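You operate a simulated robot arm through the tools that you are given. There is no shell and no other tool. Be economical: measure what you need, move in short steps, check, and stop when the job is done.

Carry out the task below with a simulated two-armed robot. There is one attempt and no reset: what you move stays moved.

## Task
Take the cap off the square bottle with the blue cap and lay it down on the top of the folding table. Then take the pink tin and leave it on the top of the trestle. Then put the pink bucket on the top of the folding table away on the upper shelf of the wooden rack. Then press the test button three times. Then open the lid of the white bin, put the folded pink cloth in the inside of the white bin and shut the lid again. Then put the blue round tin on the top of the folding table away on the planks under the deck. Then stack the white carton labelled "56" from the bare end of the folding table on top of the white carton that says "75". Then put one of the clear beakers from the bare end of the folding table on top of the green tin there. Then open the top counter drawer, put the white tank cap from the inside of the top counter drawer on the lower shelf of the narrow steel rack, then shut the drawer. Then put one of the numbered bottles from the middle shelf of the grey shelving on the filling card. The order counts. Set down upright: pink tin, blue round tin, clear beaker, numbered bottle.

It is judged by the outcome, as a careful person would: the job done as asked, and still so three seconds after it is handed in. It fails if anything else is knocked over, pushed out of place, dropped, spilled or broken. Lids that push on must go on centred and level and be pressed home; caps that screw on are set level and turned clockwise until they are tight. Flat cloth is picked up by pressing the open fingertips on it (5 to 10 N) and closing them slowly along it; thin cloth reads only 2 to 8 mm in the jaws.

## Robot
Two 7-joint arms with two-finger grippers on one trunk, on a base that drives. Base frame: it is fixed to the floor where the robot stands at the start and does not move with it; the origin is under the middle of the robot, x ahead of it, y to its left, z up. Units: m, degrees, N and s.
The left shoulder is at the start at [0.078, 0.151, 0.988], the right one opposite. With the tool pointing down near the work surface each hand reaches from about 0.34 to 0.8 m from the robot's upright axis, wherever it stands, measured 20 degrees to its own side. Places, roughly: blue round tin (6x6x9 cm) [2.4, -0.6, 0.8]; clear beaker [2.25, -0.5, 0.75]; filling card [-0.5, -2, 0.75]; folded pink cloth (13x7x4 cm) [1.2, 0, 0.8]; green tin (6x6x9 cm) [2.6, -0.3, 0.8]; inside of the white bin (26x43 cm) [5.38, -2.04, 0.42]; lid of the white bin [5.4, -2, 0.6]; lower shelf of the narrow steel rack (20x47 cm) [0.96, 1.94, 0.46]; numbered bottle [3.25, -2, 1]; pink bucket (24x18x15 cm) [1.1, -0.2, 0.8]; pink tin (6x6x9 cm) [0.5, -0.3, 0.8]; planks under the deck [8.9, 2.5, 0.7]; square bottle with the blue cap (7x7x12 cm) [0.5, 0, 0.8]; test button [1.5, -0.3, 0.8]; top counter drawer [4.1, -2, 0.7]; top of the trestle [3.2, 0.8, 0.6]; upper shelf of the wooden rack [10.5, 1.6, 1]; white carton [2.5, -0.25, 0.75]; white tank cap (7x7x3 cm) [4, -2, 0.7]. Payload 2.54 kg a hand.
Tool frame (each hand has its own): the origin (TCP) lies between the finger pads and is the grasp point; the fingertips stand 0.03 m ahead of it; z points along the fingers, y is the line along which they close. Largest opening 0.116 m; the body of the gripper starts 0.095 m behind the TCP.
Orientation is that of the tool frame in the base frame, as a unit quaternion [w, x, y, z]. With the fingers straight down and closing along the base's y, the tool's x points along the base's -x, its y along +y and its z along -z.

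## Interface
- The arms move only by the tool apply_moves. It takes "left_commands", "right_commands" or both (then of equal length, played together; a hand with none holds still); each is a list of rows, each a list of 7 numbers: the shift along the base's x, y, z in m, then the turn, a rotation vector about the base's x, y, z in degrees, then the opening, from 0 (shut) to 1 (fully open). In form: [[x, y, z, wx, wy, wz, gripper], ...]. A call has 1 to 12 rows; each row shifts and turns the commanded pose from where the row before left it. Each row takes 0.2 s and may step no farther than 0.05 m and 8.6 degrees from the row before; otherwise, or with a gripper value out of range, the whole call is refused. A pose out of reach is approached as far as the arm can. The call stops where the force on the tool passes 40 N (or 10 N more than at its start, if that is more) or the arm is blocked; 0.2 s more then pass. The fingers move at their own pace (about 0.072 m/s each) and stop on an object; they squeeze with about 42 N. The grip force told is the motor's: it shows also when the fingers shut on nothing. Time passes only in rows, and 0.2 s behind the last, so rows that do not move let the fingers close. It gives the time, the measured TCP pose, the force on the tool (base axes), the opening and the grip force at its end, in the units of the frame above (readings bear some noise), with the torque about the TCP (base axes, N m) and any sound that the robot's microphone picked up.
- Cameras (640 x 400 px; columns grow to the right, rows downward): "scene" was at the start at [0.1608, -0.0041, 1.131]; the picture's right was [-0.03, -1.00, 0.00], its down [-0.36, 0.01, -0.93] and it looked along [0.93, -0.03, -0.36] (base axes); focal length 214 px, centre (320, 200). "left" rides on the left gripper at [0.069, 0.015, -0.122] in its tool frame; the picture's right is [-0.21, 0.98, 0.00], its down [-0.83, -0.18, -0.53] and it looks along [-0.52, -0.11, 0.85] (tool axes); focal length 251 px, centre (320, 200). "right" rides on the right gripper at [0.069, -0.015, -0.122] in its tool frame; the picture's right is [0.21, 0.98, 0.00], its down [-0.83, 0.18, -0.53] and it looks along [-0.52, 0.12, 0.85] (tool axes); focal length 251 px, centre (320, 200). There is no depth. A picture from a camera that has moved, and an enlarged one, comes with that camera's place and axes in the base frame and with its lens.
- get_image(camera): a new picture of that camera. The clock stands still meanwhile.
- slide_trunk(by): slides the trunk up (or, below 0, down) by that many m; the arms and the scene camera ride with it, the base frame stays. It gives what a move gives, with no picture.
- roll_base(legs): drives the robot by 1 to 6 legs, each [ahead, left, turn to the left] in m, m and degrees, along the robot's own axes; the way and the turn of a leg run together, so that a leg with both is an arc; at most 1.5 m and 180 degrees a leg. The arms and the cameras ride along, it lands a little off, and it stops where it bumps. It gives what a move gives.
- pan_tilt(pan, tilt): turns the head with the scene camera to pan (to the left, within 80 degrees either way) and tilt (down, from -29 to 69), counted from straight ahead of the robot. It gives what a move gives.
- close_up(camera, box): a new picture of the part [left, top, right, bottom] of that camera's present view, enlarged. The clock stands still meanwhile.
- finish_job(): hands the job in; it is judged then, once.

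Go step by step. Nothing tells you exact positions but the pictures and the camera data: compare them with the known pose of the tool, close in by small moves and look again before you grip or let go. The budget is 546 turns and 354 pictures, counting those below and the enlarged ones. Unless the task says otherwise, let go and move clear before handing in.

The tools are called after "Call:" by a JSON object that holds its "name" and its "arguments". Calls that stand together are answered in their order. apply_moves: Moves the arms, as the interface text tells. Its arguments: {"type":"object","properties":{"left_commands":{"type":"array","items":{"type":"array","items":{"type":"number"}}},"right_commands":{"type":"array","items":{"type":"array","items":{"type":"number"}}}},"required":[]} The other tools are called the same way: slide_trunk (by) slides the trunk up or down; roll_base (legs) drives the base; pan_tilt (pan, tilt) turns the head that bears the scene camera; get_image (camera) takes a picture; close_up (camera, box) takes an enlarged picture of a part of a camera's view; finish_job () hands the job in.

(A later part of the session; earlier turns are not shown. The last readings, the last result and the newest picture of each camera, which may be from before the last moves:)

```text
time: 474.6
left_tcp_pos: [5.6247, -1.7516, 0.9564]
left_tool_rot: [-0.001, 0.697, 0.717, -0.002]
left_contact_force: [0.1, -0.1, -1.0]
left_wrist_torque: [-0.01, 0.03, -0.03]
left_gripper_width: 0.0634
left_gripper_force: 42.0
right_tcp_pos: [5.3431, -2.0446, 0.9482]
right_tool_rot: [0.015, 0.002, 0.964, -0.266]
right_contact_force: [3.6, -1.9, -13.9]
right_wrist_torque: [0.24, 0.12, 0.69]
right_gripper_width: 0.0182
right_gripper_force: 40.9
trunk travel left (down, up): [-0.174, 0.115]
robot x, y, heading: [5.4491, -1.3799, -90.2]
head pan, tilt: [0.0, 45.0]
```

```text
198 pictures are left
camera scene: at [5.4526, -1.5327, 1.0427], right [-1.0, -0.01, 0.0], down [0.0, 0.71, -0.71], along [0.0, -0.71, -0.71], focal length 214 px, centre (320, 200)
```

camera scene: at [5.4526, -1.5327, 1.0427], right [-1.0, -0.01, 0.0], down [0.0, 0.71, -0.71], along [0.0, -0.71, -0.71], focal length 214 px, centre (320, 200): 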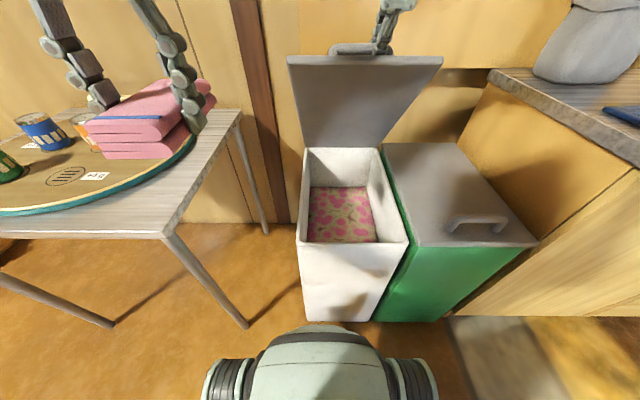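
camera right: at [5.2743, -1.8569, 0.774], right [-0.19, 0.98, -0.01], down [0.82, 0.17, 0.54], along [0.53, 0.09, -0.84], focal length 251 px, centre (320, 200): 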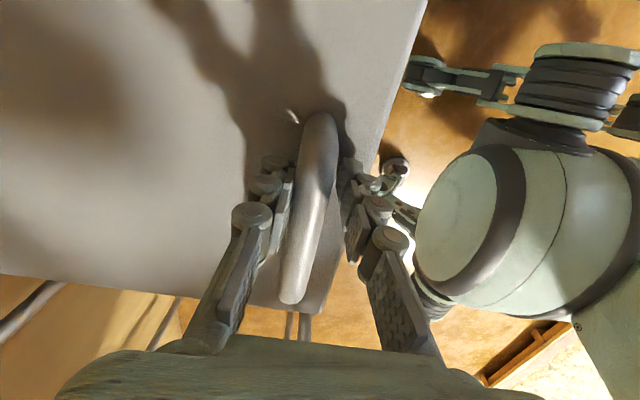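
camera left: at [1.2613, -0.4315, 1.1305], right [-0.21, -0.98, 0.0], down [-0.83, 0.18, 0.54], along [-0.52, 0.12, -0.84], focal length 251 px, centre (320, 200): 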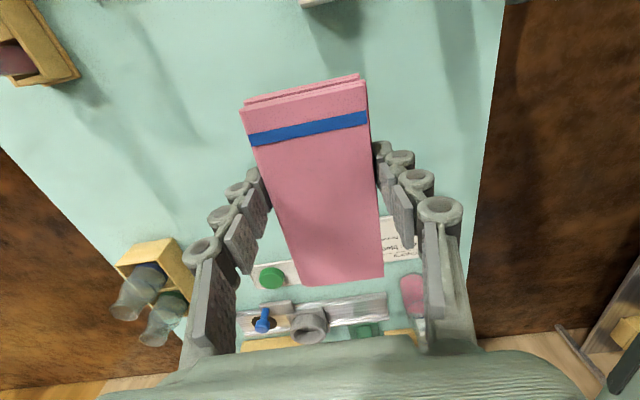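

The lid is open at about 52° and held. Now the left hand takes the cloth over the mouth, keeping below the right forearm.

Call:
{"name": "apply_moves", "arguments": {"left_commands": [[-0.03, -0.005, -0.03, 0, 0, 0, 0.4], [-0.03, -0.01, -0.035, 0, 0, 0, 0.4], [-0.03, -0.01, -0.035, 0, 0, 0, 0.4], [-0.03, -0.02, -0.035, 0, 0, 0, 0.4], [-0.03, -0.035, -0.02, 0, 0, 0, 0.4], [-0.03, -0.035, -0.02, 0, 0, 0, 0.4], [-0.02, -0.035, -0.02, 0, 0, 0, 0.4], [-0.01, -0.035, -0.02, 0, 0, 0, 0.4]]}}

Call:
{"name": "get_image", "arguments": {"camera": "scene"}}

Call:
{"name": "get_image", "arguments": {"camera": "left"}}

```text
refused: row 4 steps farther than a row can; nothing moved
```

```text
197 pictures are left
camera scene: at [5.4526, -1.5327, 1.0427], right [-1.0, -0.01, 0.0], down [0.0, 0.71, -0.71], along [0.0, -0.71, -0.71], focal length 214 px, centre (320, 200)
```

scene: 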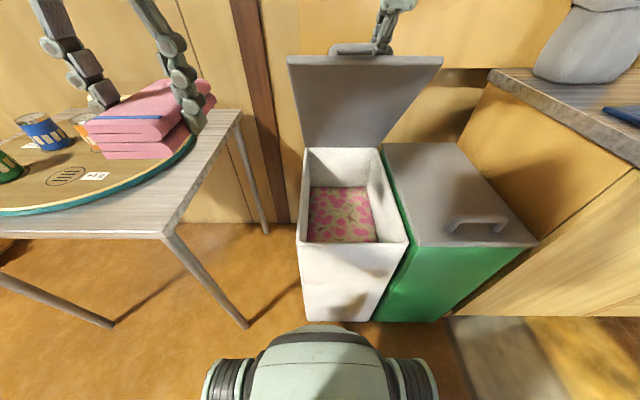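

```text
196 pictures are left
camera left: at [5.6378, -1.682, 1.079], right [0.98, -0.19, 0.0], down [-0.16, -0.83, 0.53], along [-0.1, -0.52, -0.85], focal length 251 px, centre (320, 200)
```

left: 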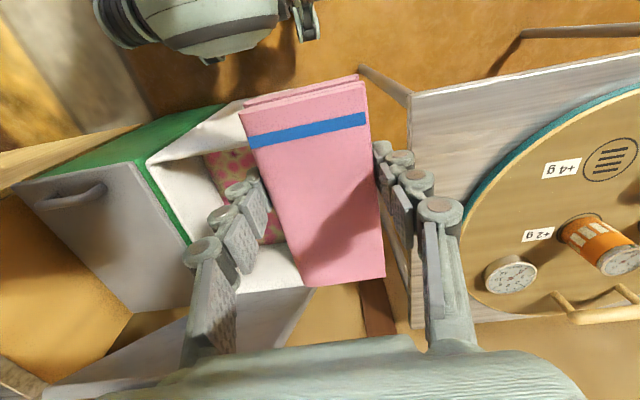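

Call:
{"name": "apply_moves", "arguments": {"left_commands": [[-0.03, -0.005, -0.02, 0, 0, 0, 0.4], [-0.03, -0.01, -0.03, 0, 0, 0, 0.4], [-0.03, -0.01, -0.03, 0, 0, 0, 0.4], [-0.03, -0.02, -0.03, 0, 0, 0, 0.4], [-0.025, -0.035, -0.02, 0, 0, 0, 0.4], [-0.025, -0.035, -0.02, 0, 0, 0, 0.4], [-0.02, -0.035, -0.02, 0, 0, 0, 0.4], [-0.01, -0.035, -0.02, 0, 0, 0, 0.4]]}}

Call:
{"name": "get_image", "arguments": {"camera": "scene"}}

Call:
{"name": "get_image", "arguments": {"camera": "left"}}

```text
time: 476.4
left_tcp_pos: [5.4243, -1.9357, 0.7667]
left_tool_rot: [-0.001, 0.697, 0.717, -0.002]
left_contact_force: [-0.6, -0.3, -0.8]
left_wrist_torque: [0.01, -0.01, 0.03]
left_gripper_width: 0.0635
left_gripper_force: 41.9
right_tcp_pos: [5.3416, -2.0444, 0.947]
right_tool_rot: [0.015, 0.001, 0.964, -0.266]
right_contact_force: [2.5, -7.3, -12.7]
right_wrist_torque: [0.02, 0.4, 0.46]
right_gripper_width: 0.0181
right_gripper_force: 40.8
trunk travel left (down, up): [-0.174, 0.115]
robot x, y, heading: [5.4506, -1.3793, -89.5]
head pan, tilt: [0.0, 45.0]
```

```text
195 pictures are left
camera scene: at [5.4526, -1.5329, 1.0426], right [-1.0, -0.01, 0.0], down [0.0, 0.71, -0.71], along [0.0, -0.71, -0.71], focal length 214 px, centre (320, 200)
```

scene: 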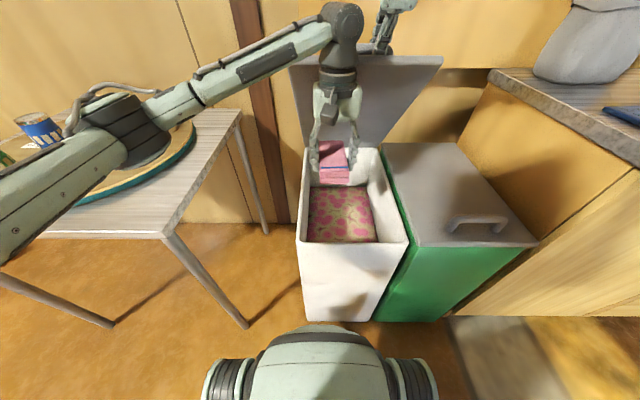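

```text
194 pictures are left
camera left: at [5.4381, -1.8664, 0.8886], right [0.98, -0.19, 0.0], down [-0.16, -0.83, 0.53], along [-0.1, -0.52, -0.85], focal length 251 px, centre (320, 200)
```

left: 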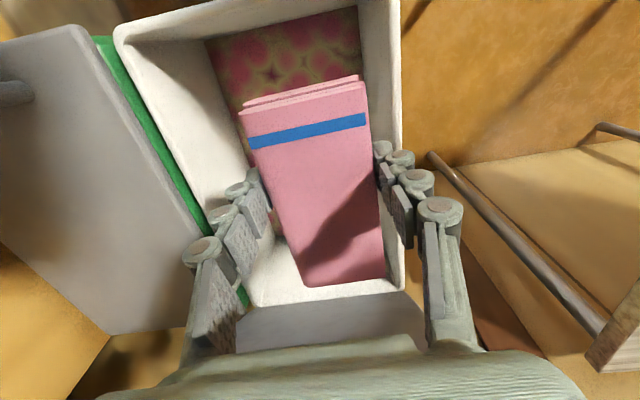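

Call:
{"name": "apply_moves", "arguments": {"left_commands": [[0, -0.005, -0.04, 0, 0, 0, 0.4], [0, -0.005, -0.04, 0, 0, 0, 0.4], [-0.01, -0.005, -0.04, 0, 0, 0, 0.4], [-0.015, 0, -0.04, 0, 0, 0, 0.4], [-0.015, 0, -0.04, 0, 0, 0, 0.4], [0, 0, -0.04, 0, 0, 0, 0.4]]}}

Call:
{"name": "get_image", "arguments": {"camera": "scene"}}

Call:
{"name": "get_image", "arguments": {"camera": "left"}}

```text
time: 476.8
left_tcp_pos: [5.4218, -1.9387, 0.7352]
left_tool_rot: [0.001, 0.701, 0.713, -0.008]
left_contact_force: [-0.7, -0.5, -1.3]
left_wrist_torque: [0.01, 0.03, 0.01]
left_gripper_width: 0.064
left_gripper_force: 42.1
right_tcp_pos: [5.3428, -2.0435, 0.9471]
right_tool_rot: [0.014, 0.001, 0.963, -0.268]
right_contact_force: [0.6, 1.7, 6.4]
right_wrist_torque: [-0.12, 0.63, 0.38]
right_gripper_width: 0.0183
right_gripper_force: 41.1
trunk travel left (down, up): [-0.174, 0.115]
robot x, y, heading: [5.4524, -1.3809, -89.6]
head pan, tilt: [0.0, 45.0]
stopped in row 2 (right hand): the force on the tool passed its limit at 47 N (the readings are from after the stop); the commanded pose is now the measured one
```

```text
193 pictures are left
camera scene: at [5.4529, -1.5304, 1.0435], right [-1.0, -0.01, 0.0], down [0.0, 0.71, -0.71], along [0.0, -0.71, -0.71], focal length 214 px, centre (320, 200)
```

scene: 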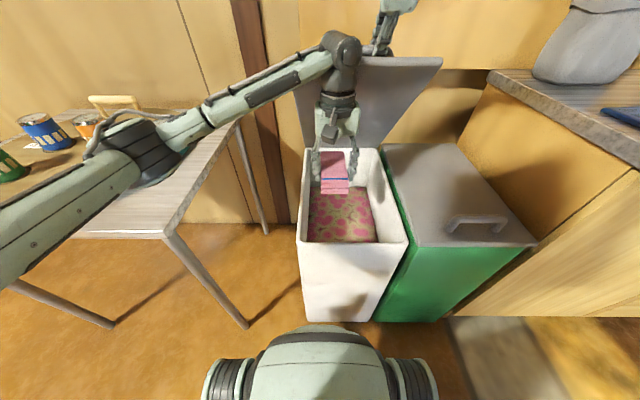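

```text
192 pictures are left
camera left: at [5.4368, -1.8673, 0.8555], right [0.98, -0.2, -0.01], down [-0.16, -0.82, 0.55], along [-0.12, -0.54, -0.84], focal length 251 px, centre (320, 200)
```

left: 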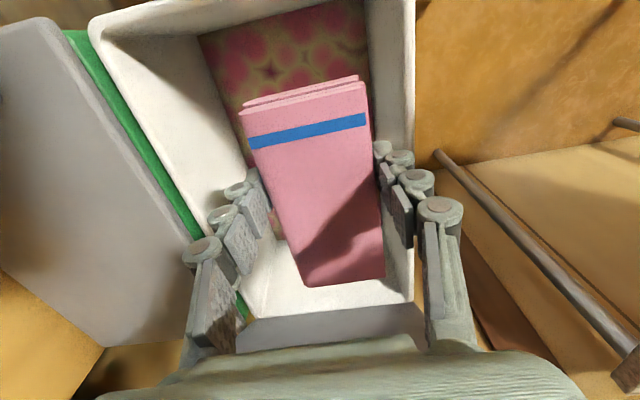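

The left wrist touched the lid's edge. I'll move it forward a little while lowering, then back once below the edge.

Call:
{"name": "apply_moves", "arguments": {"left_commands": [[0, 0.02, 0.005, 0, 0, 0, 0.4], [0, 0.015, 0, 0, 0, 0, 0.4], [0, 0, -0.03, 0, 0, 0, 0.4], [0, 0, -0.035, 0, 0, 0, 0.4]]}}

Call:
{"name": "get_image", "arguments": {"camera": "scene"}}

Call:
{"name": "get_image", "arguments": {"camera": "left"}}

```text
time: 477.8
left_tcp_pos: [5.4206, -1.9033, 0.6741]
left_tool_rot: [0.001, 0.701, 0.713, -0.011]
left_contact_force: [0.2, 0.2, -1.2]
left_wrist_torque: [0.02, 0.0, 0.01]
left_gripper_width: 0.0637
left_gripper_force: 41.6
right_tcp_pos: [5.3428, -2.0428, 0.9466]
right_tool_rot: [0.014, 0.001, 0.963, -0.268]
right_contact_force: [-0.1, 6.0, 9.3]
right_wrist_torque: [-0.05, 0.22, 0.59]
right_gripper_width: 0.018
right_gripper_force: 41.1
trunk travel left (down, up): [-0.174, 0.115]
robot x, y, heading: [5.4551, -1.3796, -89.5]
head pan, tilt: [0.0, 45.0]
```

```text
191 pictures are left
camera scene: at [5.4529, -1.5297, 1.0433], right [-1.0, -0.01, 0.0], down [0.0, 0.71, -0.71], along [0.0, -0.71, -0.71], focal length 214 px, centre (320, 200)
```

scene: 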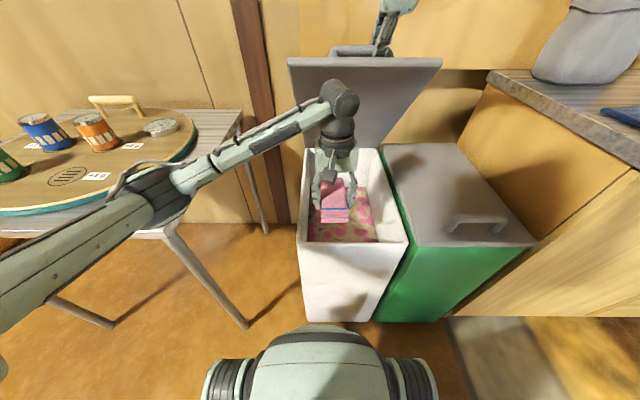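

```text
190 pictures are left
camera left: at [5.4367, -1.8319, 0.7948], right [0.98, -0.2, -0.01], down [-0.16, -0.82, 0.55], along [-0.12, -0.54, -0.84], focal length 251 px, centre (320, 200)
```

left: 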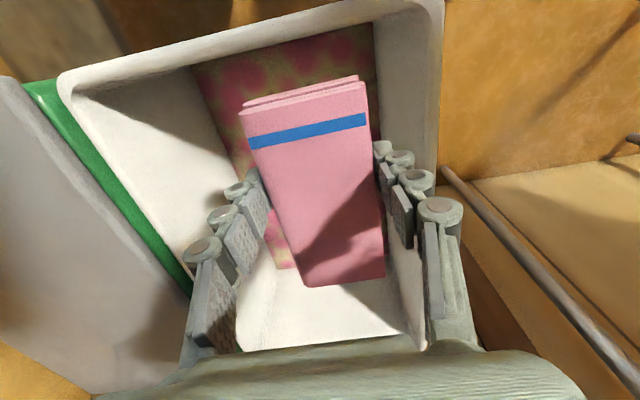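

Call:
{"name": "apply_moves", "arguments": {"left_commands": [[-0.008, 0, -0.035, 0, 0, 0, 0.4], [-0.008, -0.005, -0.035, 0, 0, 0, 0.4], [-0.008, -0.01, -0.035, 0, 0, 0, 0.4], [0, -0.01, -0.035, 0, 0, 0, 0.4], [0, -0.01, -0.035, 0, 0, 0, 0.4]]}}

Call:
{"name": "get_image", "arguments": {"camera": "scene"}}

Call:
{"name": "get_image", "arguments": {"camera": "left"}}

```text
time: 479.0
left_tcp_pos: [5.397, -1.9363, 0.4984]
left_tool_rot: [0.002, 0.701, 0.713, -0.009]
left_contact_force: [0.9, -0.4, -1.2]
left_wrist_torque: [0.02, -0.02, 0.0]
left_gripper_width: 0.0636
left_gripper_force: 41.9
right_tcp_pos: [5.343, -2.0426, 0.9456]
right_tool_rot: [0.013, 0.004, 0.963, -0.268]
right_contact_force: [1.6, 9.1, 10.2]
right_wrist_torque: [0.03, 0.16, 0.61]
right_gripper_width: 0.0181
right_gripper_force: 41.2
trunk travel left (down, up): [-0.174, 0.115]
robot x, y, heading: [5.4545, -1.3774, -89.3]
head pan, tilt: [0.0, 45.0]
```

```text
189 pictures are left
camera scene: at [5.453, -1.5296, 1.0433], right [-1.0, -0.01, 0.0], down [0.0, 0.71, -0.71], along [0.0, -0.71, -0.71], focal length 214 px, centre (320, 200)
```

scene: 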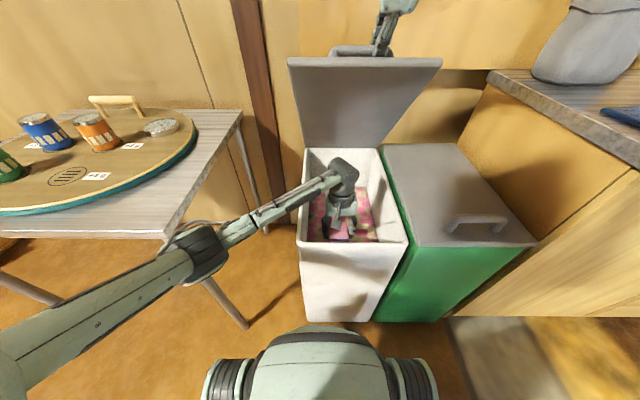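

```text
188 pictures are left
camera left: at [5.4129, -1.8663, 0.6196], right [0.98, -0.2, -0.01], down [-0.16, -0.82, 0.55], along [-0.12, -0.54, -0.84], focal length 251 px, centre (320, 200)
```

left: 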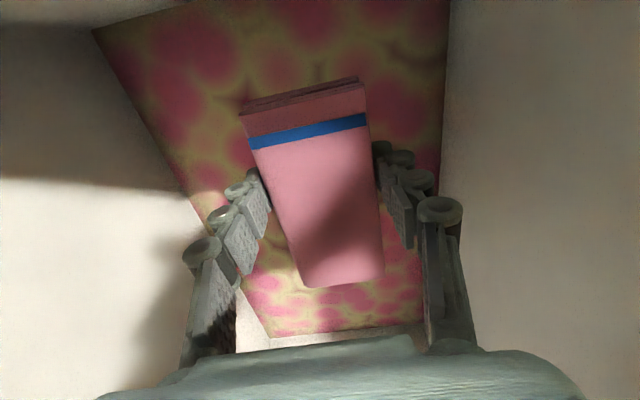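

Call:
{"name": "apply_moves", "arguments": {"left_commands": [[0, 0, -0.015, 0, 0, 0, 0.4], [0, 0, -0.015, 0, 0, 0, 0.4], [0, 0, -0.01, 0, 0, 0, 0.4], [0, 0, 0, 0, 0, 0, 0.4]]}}

Call:
{"name": "get_image", "arguments": {"camera": "left"}}

```text
time: 480.0
left_tcp_pos: [5.3977, -1.9384, 0.4589]
left_tool_rot: [0.001, 0.702, 0.713, -0.009]
left_contact_force: [0.4, 0.4, -1.5]
left_wrist_torque: [0.07, -0.02, 0.02]
left_gripper_width: 0.0636
left_gripper_force: 41.8
right_tcp_pos: [5.3414, -2.0419, 0.9469]
right_tool_rot: [0.014, 0.002, 0.963, -0.268]
right_contact_force: [3.1, 9.9, 10.4]
right_wrist_torque: [-0.03, 0.27, 0.51]
right_gripper_width: 0.0184
right_gripper_force: 40.9
trunk travel left (down, up): [-0.174, 0.115]
robot x, y, heading: [5.4495, -1.3809, -89.7]
head pan, tilt: [0.0, 45.0]
```

```text
187 pictures are left
camera left: at [5.4128, -1.8676, 0.5799], right [0.98, -0.2, -0.01], down [-0.16, -0.82, 0.55], along [-0.12, -0.54, -0.84], focal length 251 px, centre (320, 200)
```

left: 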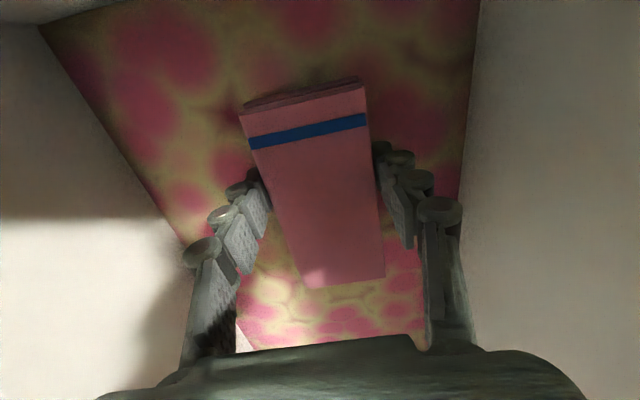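

Call:
{"name": "apply_moves", "arguments": {"left_commands": [[0, 0, -0.01, 0, 0, 0, 0.4], [0, 0, -0.01, 0, 0, 0, 0.4], [0, 0, -0.01, 0, 0, 0, 0.4], [0, 0, 0, 0, 0, 0, 0.4]]}}

Call:
{"name": "get_image", "arguments": {"camera": "scene"}}

```text
time: 480.6
left_tcp_pos: [5.3966, -1.9385, 0.4453]
left_tool_rot: [0.001, 0.702, 0.712, -0.009]
left_contact_force: [3.8, 3.8, 13.4]
left_wrist_torque: [0.2, -0.47, 0.18]
left_gripper_width: 0.0637
left_gripper_force: 42.5
right_tcp_pos: [5.3425, -2.0424, 0.9464]
right_tool_rot: [0.012, 0.0, 0.963, -0.268]
right_contact_force: [-0.6, 6.9, 7.1]
right_wrist_torque: [0.09, 0.61, 0.21]
right_gripper_width: 0.0185
right_gripper_force: 40.9
trunk travel left (down, up): [-0.174, 0.115]
robot x, y, heading: [5.4537, -1.381, -89.4]
head pan, tilt: [0.0, 45.0]
stopped in row 3 (left hand): the force on the tool passed its limit at 44 N (the readings are from after the stop); the commanded pose is now the measured one
```

```text
186 pictures are left
camera scene: at [5.4531, -1.5289, 1.0434], right [-1.0, -0.01, 0.0], down [-0.01, 0.71, -0.71], along [0.0, -0.71, -0.71], focal length 214 px, centre (320, 200)
```

scene: 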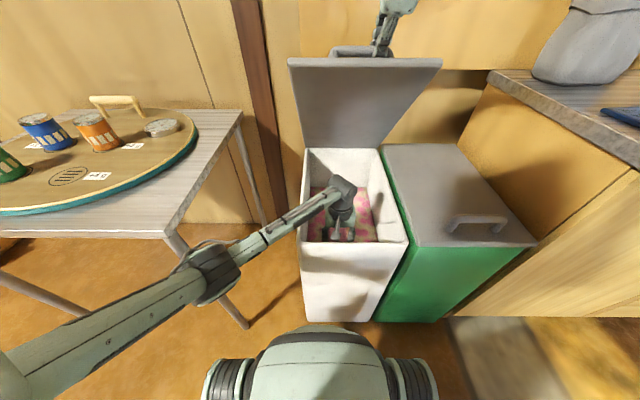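

Cloth touches down. I'll release and retrace the path out.

Call:
{"name": "apply_moves", "arguments": {"left_commands": [[0, 0, 0.002, 0, 0, 0, 0.6], [0, 0, 0, 0, 0, 0, 0.75], [0, 0, 0, 0, 0, 0, 0.75], [0, 0, 0.04, 0, 0, 0, 0.75], [0, 0.005, 0.04, 0, 0, 0, 0.75], [0.008, 0.01, 0.04, 0, 0, 0, 0.75], [0.008, 0.01, 0.04, 0, 0, 0, 0.75], [0.008, 0.01, 0.04, 0, 0, 0, 0.75], [0, 0, 0.04, 0, 0, 0, 0.75]]}}

Call:
{"name": "get_image", "arguments": {"camera": "left"}}

```text
time: 482.6
left_tcp_pos: [5.4209, -1.901, 0.686]
left_tool_rot: [0.002, 0.701, 0.713, -0.008]
left_contact_force: [0.5, -0.4, 0.1]
left_wrist_torque: [0.0, -0.01, -0.01]
left_gripper_width: 0.087
left_gripper_force: 0.1
right_tcp_pos: [5.3422, -2.0421, 0.9467]
right_tool_rot: [0.014, 0.001, 0.963, -0.268]
right_contact_force: [-1.4, 13.6, 19.9]
right_wrist_torque: [-0.04, 0.17, 0.55]
right_gripper_width: 0.0179
right_gripper_force: 40.6
trunk travel left (down, up): [-0.174, 0.115]
robot x, y, heading: [5.4483, -1.3798, -89.7]
head pan, tilt: [0.0, 45.0]
```

```text
185 pictures are left
camera left: at [5.4354, -1.8318, 0.8074], right [0.98, -0.2, -0.01], down [-0.16, -0.82, 0.55], along [-0.12, -0.54, -0.84], focal length 251 px, centre (320, 200)
```

left: 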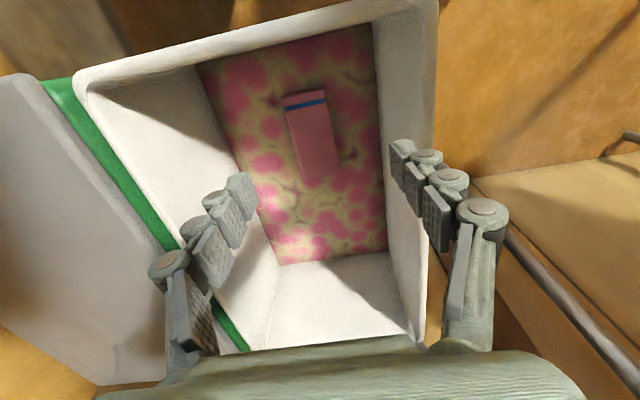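

The cloth is in. I'll move the left hand out and away.

Call:
{"name": "apply_moves", "arguments": {"left_commands": [[0, 0.02, 0.035, 0, 0, 0, 0.75], [0, 0.03, 0.03, 0, 0, 0, 0.75], [0.01, 0.03, 0.03, 0, 0, 0, 0.75], [0.025, 0.03, 0.03, 0, 0, 0, 0.75], [0.03, 0.03, 0.02, 0, 0, 0, 0.75], [0.03, 0.02, 0.03, 0, 0, 0, 0.75], [0.03, 0, 0.03, 0, 0, 0, 0.75], [0.03, 0, 0.03, 0, 0, 0, 0.75]]}}

```text
time: 484.4
left_tcp_pos: [5.5756, -1.7416, 0.9206]
left_tool_rot: [0.001, 0.703, 0.712, -0.01]
left_contact_force: [0.5, 0.1, 0.3]
left_wrist_torque: [0.02, -0.01, -0.02]
left_gripper_width: 0.0869
left_gripper_force: 0.1
right_tcp_pos: [5.3428, -2.0427, 0.945]
right_tool_rot: [0.013, 0.001, 0.963, -0.268]
right_contact_force: [0.9, 15.2, 19.9]
right_wrist_torque: [-0.09, 0.61, 0.18]
right_gripper_width: 0.018
right_gripper_force: 40.8
trunk travel left (down, up): [-0.174, 0.115]
robot x, y, heading: [5.4514, -1.3823, -89.7]
head pan, tilt: [0.0, 45.0]
```

Now closing the lid along the reverse arc.

Call:
{"name": "apply_moves", "arguments": {"right_commands": [[0, 0.024, -0.016, 4, 0, 0, 0.05], [0, 0.022, -0.016, 4, 0, 0, 0.05], [0, 0.022, -0.02, 0, 0, 0, 0.05], [0, 0.0215, -0.02, 0, 0, 0, 0.05], [0, 0.002, -0.003, 7.5, 0, 0, 0.05], [0, 0.002, -0.003, 7.5, 0, 0, 0.05], [0, 0.002, -0.003, 7.5, 0, 0, 0.05], [0, 0, 0, 0, 0, 0, 0.05]]}}

Call:
{"name": "apply_moves", "arguments": {"right_commands": [[0, 0.016, -0.022, 0, 0, 0, 0.05], [0, 0.015, -0.022, 0, 0, 0, 0.05], [0, 0.0145, -0.022, 0, 0, 0, 0.05], [0, 0.013, -0.0285, 0, 0, 0, 0.05], [0, 0.013, -0.0285, 0, 0, 0, 0.05], [0, 0.0125, -0.0285, 0, 0, 0, 0.05], [0, 0, 0, 0, 0, 0, 0.05]]}}

Call:
{"name": "get_image", "arguments": {"camera": "scene"}}

```text
time: 486.2
left_tcp_pos: [5.5768, -1.7445, 0.9193]
left_tool_rot: [-0.001, 0.701, 0.713, -0.008]
left_contact_force: [0.6, 0.5, 0.7]
left_wrist_torque: [-0.01, 0.0, 0.0]
left_gripper_width: 0.087
left_gripper_force: 0.0
right_tcp_pos: [5.3428, -1.9455, 0.8607]
right_tool_rot: [0.015, 0.005, 1.0, -0.002]
right_contact_force: [16.1, -0.9, -6.7]
right_wrist_torque: [0.09, -0.77, 0.33]
right_gripper_width: 0.0179
right_gripper_force: 40.9
right hand out of reach, approached as far as the arm can: row 7
trunk travel left (down, up): [-0.174, 0.115]
robot x, y, heading: [5.4529, -1.3786, -89.5]
head pan, tilt: [0.0, 45.0]
```

```text
time: 487.8
left_tcp_pos: [5.5767, -1.7441, 0.9193]
left_tool_rot: [-0.001, 0.701, 0.713, -0.009]
left_contact_force: [-0.3, 0.4, 0.2]
left_wrist_torque: [-0.03, -0.01, -0.01]
left_gripper_width: 0.0869
left_gripper_force: 0.0
right_tcp_pos: [5.3399, -1.8647, 0.7097]
right_tool_rot: [0.014, 0.006, 1.0, -0.004]
right_contact_force: [21.1, -7.7, -4.3]
right_wrist_torque: [-0.06, 0.2, 0.55]
right_gripper_width: 0.0178
right_gripper_force: 40.5
trunk travel left (down, up): [-0.174, 0.115]
robot x, y, heading: [5.4485, -1.3781, -89.7]
head pan, tilt: [0.0, 45.0]
```

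```text
184 pictures are left
camera scene: at [5.454, -1.5319, 1.0427], right [-1.0, -0.01, 0.0], down [-0.01, 0.71, -0.71], along [0.0, -0.71, -0.71], focal length 214 px, centre (320, 200)
```

scene: 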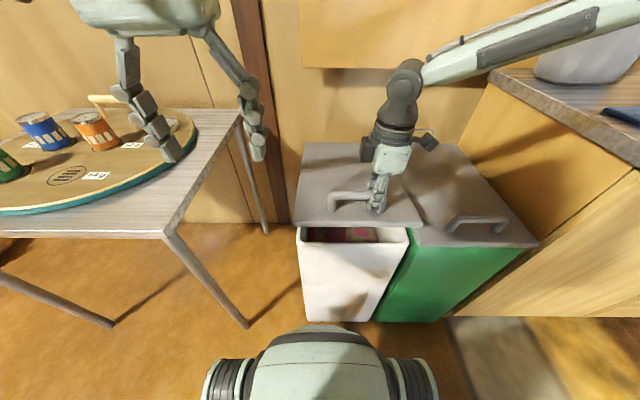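

Call:
{"name": "apply_moves", "arguments": {"right_commands": [[0.001, 0.006, -0.022, 0, 0, 0, 0.05], [0.001, 0.005, -0.022, 0, 0, 0, 0.05], [0, 0.002, -0.01, 0, 0, 0, 0.05], [0, 0, -0.004, 0, 0, 0, 0.05], [0, 0, 0, 0, 0, 0, 0.05]]}}

Call:
{"name": "get_image", "arguments": {"camera": "scene"}}

```text
time: 489.0
left_tcp_pos: [5.5749, -1.7449, 0.9195]
left_tool_rot: [0.001, 0.702, 0.712, -0.009]
left_contact_force: [0.1, 0.0, -0.5]
left_wrist_torque: [0.0, -0.01, 0.04]
left_gripper_width: 0.0871
left_gripper_force: 0.1
right_tcp_pos: [5.3401, -1.8518, 0.6518]
right_tool_rot: [0.011, 0.006, 1.0, -0.004]
right_contact_force: [-6.5, -21.2, -3.9]
right_wrist_torque: [0.1, 0.5, 0.53]
right_gripper_width: 0.0177
right_gripper_force: 40.9
trunk travel left (down, up): [-0.174, 0.115]
robot x, y, heading: [5.4548, -1.3805, -89.4]
head pan, tilt: [0.0, 45.0]
```

```text
183 pictures are left
camera scene: at [5.4525, -1.5324, 1.0427], right [-1.0, -0.01, 0.0], down [0.0, 0.71, -0.71], along [0.0, -0.71, -0.71], focal length 214 px, centre (320, 200)
```

scene: 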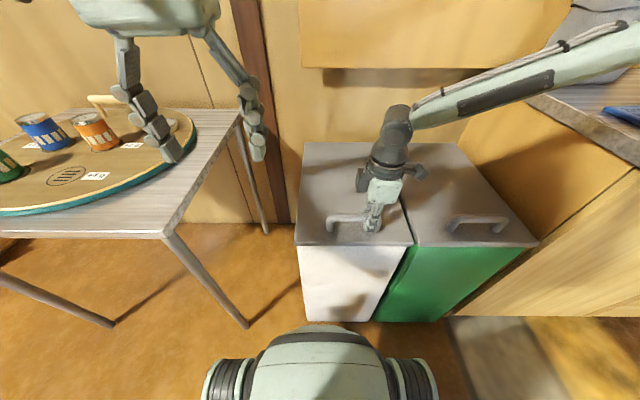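

The lid is closed (same height as before). I'll release the bar, lift off, and restore the trunk.

Call:
{"name": "apply_moves", "arguments": {"right_commands": [[0, 0, 0, 0, 0, 0, 0.3], [0, 0, 0, 0, 0, 0, 0.6], [0, 0, 0, 0, 0, 0, 0.6], [0, 0, 0.03, 0, 0, 0, 0.6], [0, 0, 0.04, 0, 0, 0, 0.6], [0, 0, 0.045, 0, 0, -8.3, 0.6], [0, 0, 0.045, 0, 0, -8.3, 0.6], [0, 0, 0.045, 0, 0, -8.3, 0.6], [0, 0.01, 0.045, 0, 0, -8.3, 0.6], [0, 0.02, 0.045, 0, 0, -8.3, 0.6], [-0.02, 0.03, 0.03, 0, 0, -8.3, 0.6]]}}

Call:
{"name": "get_image", "arguments": {"camera": "scene"}}

```text
time: 491.4
left_tcp_pos: [5.5751, -1.7431, 0.9199]
left_tool_rot: [0.001, 0.702, 0.713, -0.01]
left_contact_force: [-0.2, -0.1, -0.4]
left_wrist_torque: [-0.01, 0.03, -0.03]
left_gripper_width: 0.0871
left_gripper_force: 0.1
right_tcp_pos: [5.3209, -1.7893, 0.9793]
right_tool_rot: [0.009, 0.426, 0.905, -0.008]
right_contact_force: [-0.7, 0.2, -0.8]
right_wrist_torque: [0.04, 0.02, 0.01]
right_gripper_width: 0.07
right_gripper_force: 0.0
trunk travel left (down, up): [-0.174, 0.115]
robot x, y, heading: [5.4537, -1.3821, -89.5]
head pan, tilt: [0.0, 45.0]
```

```text
182 pictures are left
camera scene: at [5.4528, -1.5307, 1.043], right [-1.0, -0.01, 0.0], down [0.0, 0.71, -0.71], along [0.0, -0.71, -0.71], focal length 214 px, centre (320, 200)
```

scene: 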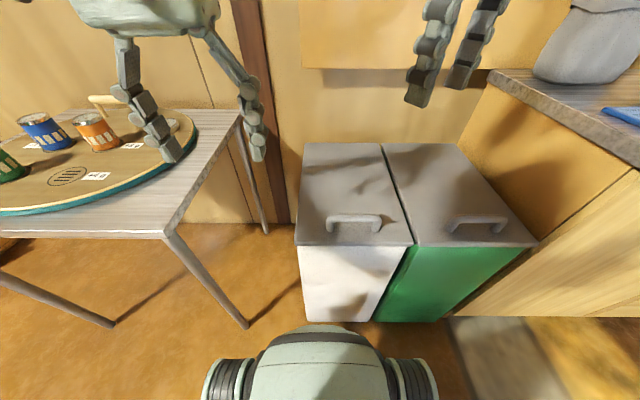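

Next is the blue round tin at the table's bare end. I'll restore the arms and trunk, then drive there.

Call:
{"name": "apply_moves", "arguments": {"right_commands": [[-0.02, 0.03, 0.02, 0, 0, -8.3, 0.7], [-0.02, 0.03, 0.02, 0, 0, -8.3, 0.7], [-0.02, 0.03, 0.01, 0, 0, -8.3, 0.7], [0, 0.03, 0, 0, 0, -8.3, 0.7], [0, 0.03, 0, 0, 0, -6, 0.7]]}}

Call:
{"name": "slide_trunk", "arguments": {"by": 0.051}}

Call:
{"name": "roll_base", "arguments": {"legs": [[-0.2, 0, 0], [0, 0, -90], [1.5, 0, 0], [1.45, 0, 0], [0, 0, -90]]}}

Call:
{"name": "get_image", "arguments": {"camera": "scene"}}

```text
time: 492.6
left_tcp_pos: [5.5748, -1.7437, 0.9206]
left_tool_rot: [0.0, 0.701, 0.713, -0.009]
left_contact_force: [-0.4, 0.9, 0.2]
left_wrist_torque: [-0.04, -0.03, -0.03]
left_gripper_width: 0.0871
left_gripper_force: 0.2
right_tcp_pos: [5.2607, -1.6381, 1.0263]
right_tool_rot: [0.007, 0.705, 0.709, -0.011]
right_contact_force: [0.3, -0.9, 0.7]
right_wrist_torque: [0.0, -0.02, 0.02]
right_gripper_width: 0.0812
right_gripper_force: 0.2
trunk travel left (down, up): [-0.174, 0.115]
robot x, y, heading: [5.4505, -1.3818, -89.6]
head pan, tilt: [0.0, 45.0]
```

```text
time: 493.6
left_tcp_pos: [5.5753, -1.7447, 0.971]
left_tool_rot: [0.0, 0.701, 0.713, -0.009]
left_contact_force: [-0.3, -0.1, 0.1]
left_wrist_torque: [-0.01, -0.01, -0.01]
left_gripper_width: 0.0872
left_gripper_force: 0.0
right_tcp_pos: [5.2602, -1.6394, 1.0774]
right_tool_rot: [0.007, 0.705, 0.709, -0.011]
right_contact_force: [-0.9, 0.0, -0.1]
right_wrist_torque: [-0.01, -0.01, 0.0]
right_gripper_width: 0.0812
right_gripper_force: 0.1
trunk travel left (down, up): [-0.225, 0.064]
robot x, y, heading: [5.4531, -1.3813, -89.5]
head pan, tilt: [0.0, 45.0]
```

```text
time: 516.9
left_tcp_pos: [2.3734, -0.8296, 0.9713]
left_tool_rot: [-0.008, 0.715, -0.699, 0.0]
left_contact_force: [-0.1, -0.1, -0.1]
left_wrist_torque: [0.0, 0.02, 0.03]
left_gripper_width: 0.0871
left_gripper_force: 0.0
right_tcp_pos: [2.6899, -0.9311, 1.0787]
right_tool_rot: [-0.01, 0.711, -0.703, -0.007]
right_contact_force: [-0.1, 0.1, -0.6]
right_wrist_torque: [0.01, 0.01, -0.01]
right_gripper_width: 0.0812
right_gripper_force: 0.2
trunk travel left (down, up): [-0.225, 0.064]
robot x, y, heading: [2.5013, -1.1946, 91.1]
head pan, tilt: [0.0, 45.0]
```

```text
181 pictures are left
camera scene: at [2.4975, -1.0439, 1.0939], right [1.0, 0.01, 0.0], down [0.01, -0.71, -0.71], along [-0.01, 0.71, -0.71], focal length 214 px, centre (320, 200)
```

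scene: 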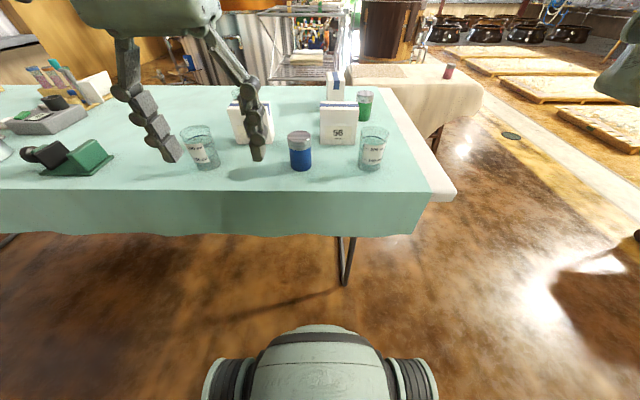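

Call:
{"name": "close_up", "arguments": {"camera": "scene", "box": [170, 60, 430, 200]}}

```text
2.46 times, centred on (300, 130) of scene
camera zoom: at [2.4975, -1.0439, 1.0939], right [1.0, 0.01, 0.0], down [0.01, -0.71, -0.71], along [-0.01, 0.71, -0.71], focal length 528 px, centre (369, 372)
```

zoom: 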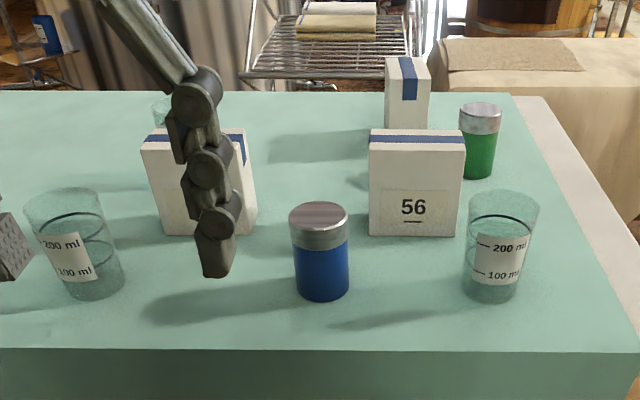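

I see the blue tin at about (2.44, −0.562), in front of carton "56". I'll shift so the left hand can take it.

Call:
{"name": "roll_base", "arguments": {"legs": [[0.12, -0.1, -1]]}}

Call:
{"name": "apply_moves", "arguments": {"left_commands": [[0, 0.03, 0, 0, 0, 0, 0.8], [-0.01, 0.03, 0, 0, 0, 0, 0.8], [-0.01, 0.03, 0, 0, 0, 0, 0.8], [0, 0.02, -0.02, 0, 0, 0, 0.8]]}}

Call:
{"name": "get_image", "arguments": {"camera": "left"}}

```text
time: 518.5
left_tcp_pos: [2.4794, -0.7068, 0.9704]
left_tool_rot: [-0.009, 0.708, -0.706, 0.001]
left_contact_force: [0.2, -0.2, 0.0]
left_wrist_torque: [-0.01, 0.04, -0.04]
left_gripper_width: 0.0869
left_gripper_force: 0.1
right_tcp_pos: [2.7949, -0.8145, 1.077]
right_tool_rot: [0.01, -0.704, 0.71, 0.007]
right_contact_force: [-0.3, -0.2, -0.2]
right_wrist_torque: [0.02, 0.0, -0.03]
right_gripper_width: 0.0813
right_gripper_force: 0.1
trunk travel left (down, up): [-0.225, 0.064]
robot x, y, heading: [2.6032, -1.0736, 89.7]
head pan, tilt: [0.0, 45.0]
```

```text
time: 519.5
left_tcp_pos: [2.4597, -0.5949, 0.952]
left_tool_rot: [-0.01, 0.708, -0.706, -0.001]
left_contact_force: [-0.3, 0.0, -1.2]
left_wrist_torque: [-0.03, -0.01, 0.04]
left_gripper_width: 0.0926
left_gripper_force: 0.0
right_tcp_pos: [2.7946, -0.8151, 1.0781]
right_tool_rot: [0.012, -0.705, 0.709, 0.007]
right_contact_force: [0.8, -0.3, -0.5]
right_wrist_torque: [-0.02, -0.01, 0.04]
right_gripper_width: 0.0811
right_gripper_force: 0.0
trunk travel left (down, up): [-0.225, 0.064]
robot x, y, heading: [2.6006, -1.0708, 89.7]
head pan, tilt: [0.0, 45.0]
```

```text
179 pictures are left
camera left: at [2.4444, -0.6675, 1.0728], right [-0.98, 0.21, -0.01], down [0.17, 0.82, 0.55], along [0.12, 0.53, -0.84], focal length 251 px, centre (320, 200)
```

left: 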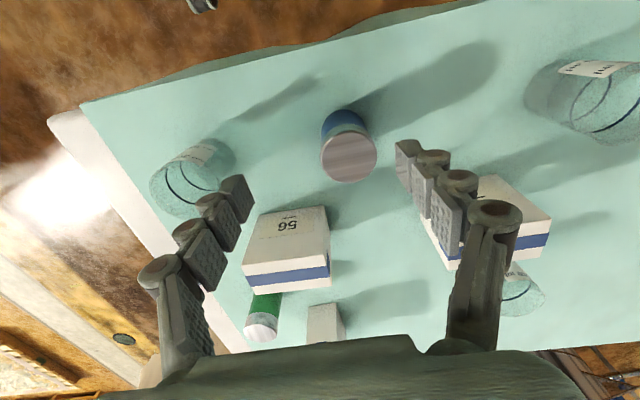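

Call:
{"name": "apply_moves", "arguments": {"left_commands": [[-0.01, 0.018, -0.02, 0, 0, 0, 0.8], [-0.01, 0.018, -0.03, 0, 0, 0, 0.8], [0, 0, -0.03, 0, 0, 0, 0.8]]}}

Call:
{"name": "get_image", "arguments": {"camera": "left"}}

```text
time: 520.3
left_tcp_pos: [2.4393, -0.5609, 0.8706]
left_tool_rot: [-0.009, 0.708, -0.706, -0.001]
left_contact_force: [0.6, 0.6, 0.9]
left_wrist_torque: [-0.03, -0.02, -0.01]
left_gripper_width: 0.0927
left_gripper_force: 0.0
right_tcp_pos: [2.7956, -0.8158, 1.0772]
right_tool_rot: [0.011, -0.704, 0.71, 0.006]
right_contact_force: [0.9, 0.0, 0.6]
right_wrist_torque: [-0.02, -0.03, -0.01]
right_gripper_width: 0.081
right_gripper_force: 0.1
trunk travel left (down, up): [-0.225, 0.064]
robot x, y, heading: [2.5979, -1.0707, 89.5]
head pan, tilt: [0.0, 45.0]
```

```text
178 pictures are left
camera left: at [2.4234, -0.6327, 0.9927], right [-0.98, 0.21, -0.01], down [0.17, 0.82, 0.55], along [0.12, 0.53, -0.84], focal length 251 px, centre (320, 200)
```

left: 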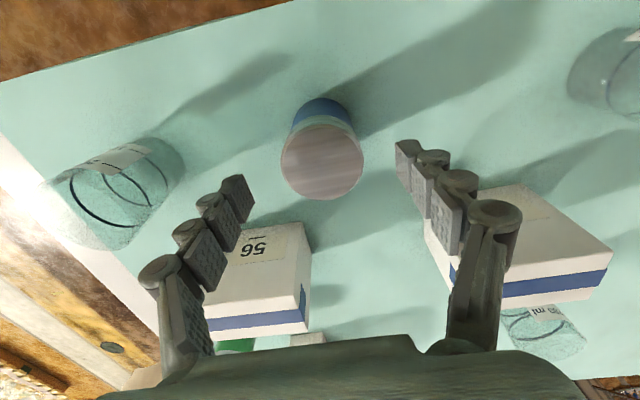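

Call:
{"name": "apply_moves", "arguments": {"left_commands": [[0, 0, -0.035, 0, 0, 0, 0.8], [0, 0, -0.033, 0, 0, 0, 0.8], [0, 0, 0, 0, 0, 0, 0.5], [0, 0, 0, 0, 0, 0, 0.3], [0, 0, 0, 0, 0, 0, 0.3], [0, 0, 0, 0, 0, 0, 0.3]]}}

Call:
{"name": "apply_moves", "arguments": {"left_commands": [[0, 0, 0.03, 0, 0, 0, 0.3], [0, 0, 0.04, 0, 0, 0, 0.3], [0, 0, 0.045, 0, 0, 0, 0.3], [0, -0.02, 0.04, 0, 0, 0, 0.3], [0, -0.035, 0.02, 0, 0, 0, 0.3], [0, -0.04, 0.01, 0, 0, 0, 0.3], [0, -0.04, 0, 0, 0, 0, 0.3]]}}

Call:
{"name": "get_image", "arguments": {"camera": "left"}}

```text
time: 521.7
left_tcp_pos: [2.4416, -0.5617, 0.8036]
left_tool_rot: [-0.01, 0.708, -0.706, 0.0]
left_contact_force: [-1.0, 0.6, 1.3]
left_wrist_torque: [0.11, 0.11, 0.01]
left_gripper_width: 0.0586
left_gripper_force: 42.3
right_tcp_pos: [2.7939, -0.8155, 1.0777]
right_tool_rot: [0.012, -0.704, 0.71, 0.006]
right_contact_force: [-0.3, 0.2, -0.6]
right_wrist_torque: [0.0, 0.01, -0.01]
right_gripper_width: 0.081
right_gripper_force: 0.0
trunk travel left (down, up): [-0.225, 0.064]
robot x, y, heading: [2.6013, -1.0743, 89.9]
head pan, tilt: [0.0, 45.0]
```

```text
time: 523.3
left_tcp_pos: [2.4395, -0.6959, 0.9874]
left_tool_rot: [-0.009, 0.708, -0.706, 0.0]
left_contact_force: [0.6, 0.3, -0.4]
left_wrist_torque: [-0.05, 0.02, -0.02]
left_gripper_width: 0.0585
left_gripper_force: 42.5
right_tcp_pos: [2.7947, -0.8157, 1.0771]
right_tool_rot: [0.013, -0.705, 0.709, 0.008]
right_contact_force: [1.0, 0.1, 0.7]
right_wrist_torque: [0.01, 0.01, 0.01]
right_gripper_width: 0.0814
right_gripper_force: 0.1
trunk travel left (down, up): [-0.225, 0.064]
robot x, y, heading: [2.6003, -1.0738, 89.7]
head pan, tilt: [0.0, 45.0]
```

```text
177 pictures are left
camera left: at [2.4228, -0.7674, 1.1092], right [-0.98, 0.21, -0.01], down [0.17, 0.82, 0.55], along [0.12, 0.53, -0.84], focal length 251 px, centre (320, 200)
```

left: 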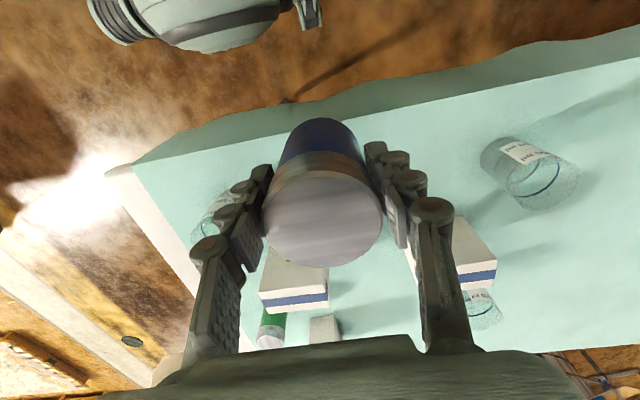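

The tin is held. Now the long drive toward the planks.

Call:
{"name": "roll_base", "arguments": {"legs": [[-0.15, 0, 0], [0, 0, -90], [1.5, 0, 0], [1.5, 0, 0], [1.5, 0, 0], [1.5, 0, 0]]}}

```text
time: 556.7
left_tcp_pos: [8.9819, -1.0596, 0.9882]
left_tool_rot: [0.006, -0.004, 1.0, -0.006]
left_contact_force: [-0.1, -0.4, -1.7]
left_wrist_torque: [0.0, 0.02, 0.0]
left_gripper_width: 0.0584
left_gripper_force: 41.8
right_tcp_pos: [8.8633, -1.4149, 1.078]
right_tool_rot: [0.013, -0.001, 1.0, -0.004]
right_contact_force: [0.4, -0.9, -0.8]
right_wrist_torque: [-0.03, -0.04, 0.0]
right_gripper_width: 0.0813
right_gripper_force: 0.1
trunk travel left (down, up): [-0.225, 0.064]
robot x, y, heading: [8.6052, -1.2184, 0.1]
head pan, tilt: [0.0, 45.0]
```

Call:
{"name": "roll_base", "arguments": {"legs": [[1.0, 0, 0], [0, 0, 90], [1.5, 0, 0], [0.9, 0, 0]]}}

Call:
{"name": "pan_tilt", "arguments": {"pan": 20, "tilt": 25}}

Call:
{"name": "get_image", "arguments": {"camera": "scene"}}

```text
time: 577.2
left_tcp_pos: [9.4802, 1.5659, 0.988]
left_tool_rot: [0.009, -0.703, 0.711, -0.001]
left_contact_force: [-0.4, 0.1, -1.3]
left_wrist_torque: [-0.05, 0.0, -0.01]
left_gripper_width: 0.0584
left_gripper_force: 41.8
right_tcp_pos: [9.8332, 1.4419, 1.0779]
right_tool_rot: [0.011, -0.7, 0.714, 0.006]
right_contact_force: [0.2, 0.2, -0.3]
right_wrist_torque: [0.0, -0.01, -0.01]
right_gripper_width: 0.0813
right_gripper_force: 0.2
trunk travel left (down, up): [-0.225, 0.064]
robot x, y, heading: [9.6349, 1.1881, 89.0]
head pan, tilt: [0.0, 45.0]
```

```text
time: 578.0
left_tcp_pos: [9.4815, 1.5656, 0.9878]
left_tool_rot: [0.009, -0.703, 0.711, 0.0]
left_contact_force: [0.1, 0.6, -1.3]
left_wrist_torque: [-0.01, -0.02, 0.02]
left_gripper_width: 0.0584
left_gripper_force: 42.6
right_tcp_pos: [9.8337, 1.4413, 1.0775]
right_tool_rot: [0.011, -0.7, 0.714, 0.006]
right_contact_force: [0.1, -0.7, 0.5]
right_wrist_torque: [0.01, -0.01, -0.04]
right_gripper_width: 0.0811
right_gripper_force: 0.0
trunk travel left (down, up): [-0.225, 0.064]
robot x, y, heading: [9.6342, 1.1868, 89.0]
head pan, tilt: [20.0, 25.0]
```

```text
176 pictures are left
camera scene: at [9.6067, 1.3407, 1.1244], right [0.95, 0.32, 0.0], down [0.14, -0.4, -0.91], along [-0.29, 0.86, -0.42], focal length 214 px, centre (320, 200)
```

scene: 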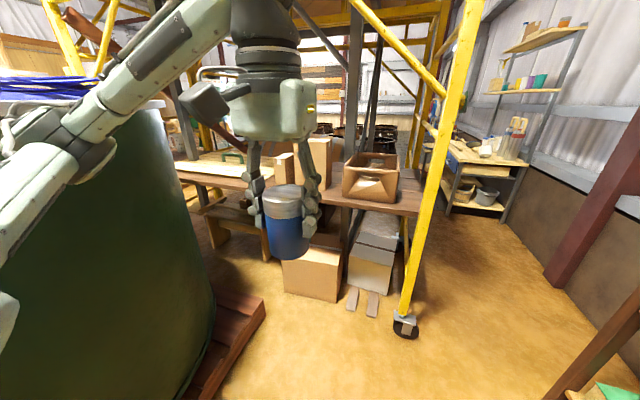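

Call:
{"name": "roll_base", "arguments": {"legs": [[0.3, 0.1, 1]]}}

Call:
{"name": "get_image", "arguments": {"camera": "left"}}

Call:
{"name": "get_image", "arguments": {"camera": "scene"}}

```text
time: 580.2
left_tcp_pos: [9.3775, 1.8631, 0.9875]
left_tool_rot: [-0.008, 0.709, -0.706, 0.0]
left_contact_force: [-0.1, -0.8, -2.1]
left_wrist_torque: [-0.02, -0.04, 0.02]
left_gripper_width: 0.0589
left_gripper_force: 41.8
right_tcp_pos: [9.7322, 1.7446, 1.0775]
right_tool_rot: [0.011, -0.706, 0.708, 0.007]
right_contact_force: [0.2, 0.2, 0.3]
right_wrist_torque: [-0.02, -0.02, 0.01]
right_gripper_width: 0.0813
right_gripper_force: 0.0
trunk travel left (down, up): [-0.225, 0.064]
robot x, y, heading: [9.5394, 1.488, 89.9]
head pan, tilt: [20.0, 25.0]
```

```text
175 pictures are left
camera left: at [9.3608, 1.792, 1.1089], right [-0.98, 0.21, -0.01], down [0.17, 0.82, 0.55], along [0.12, 0.53, -0.84], focal length 251 px, centre (320, 200)
```

left: 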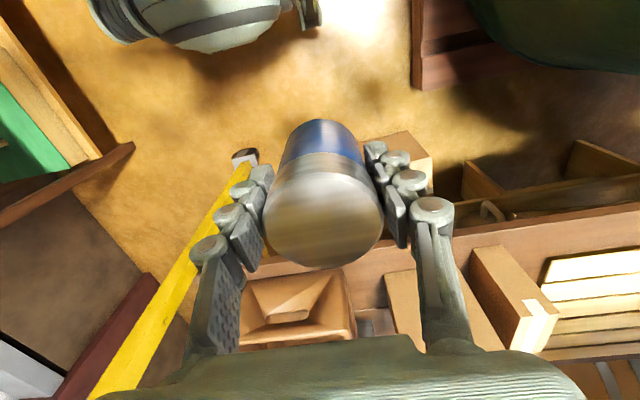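

```text
174 pictures are left
camera scene: at [9.5072, 1.6404, 1.1244], right [0.94, 0.34, 0.0], down [0.14, -0.4, -0.91], along [-0.31, 0.85, -0.42], focal length 214 px, centre (320, 200)
```

scene: 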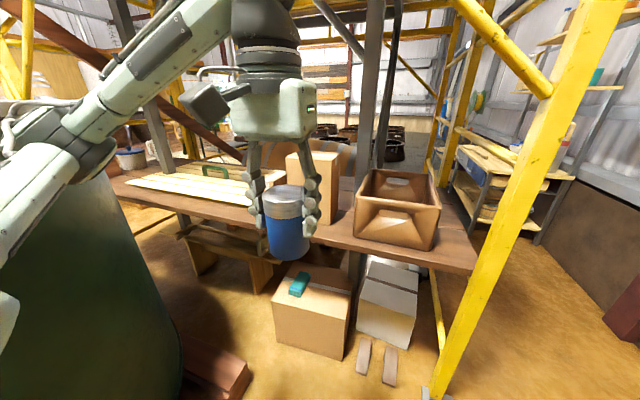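

Call:
{"name": "get_image", "arguments": {"camera": "right"}}

Call:
{"name": "close_up", "arguments": {"camera": "scene", "box": [230, 130, 490, 290]}}

```text
173 pictures are left
camera right: at [9.7468, 1.6737, 1.1972], right [-0.98, -0.21, -0.01], down [-0.18, 0.81, 0.55], along [-0.11, 0.54, -0.83], focal length 251 px, centre (320, 200)
```

right: 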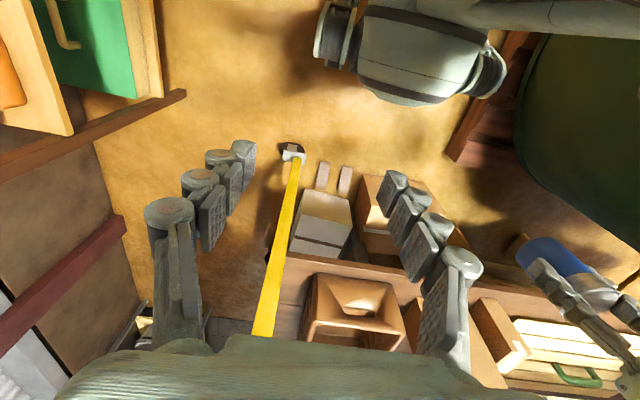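

```text
2.46 times, centred on (360, 210) of scene
camera zoom: at [9.5072, 1.6404, 1.1244], right [0.94, 0.34, 0.0], down [0.14, -0.4, -0.91], along [-0.31, 0.85, -0.42], focal length 528 px, centre (222, 175)
```

zoom: 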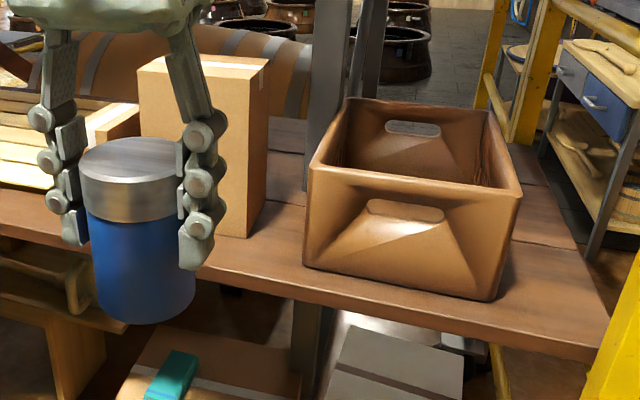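

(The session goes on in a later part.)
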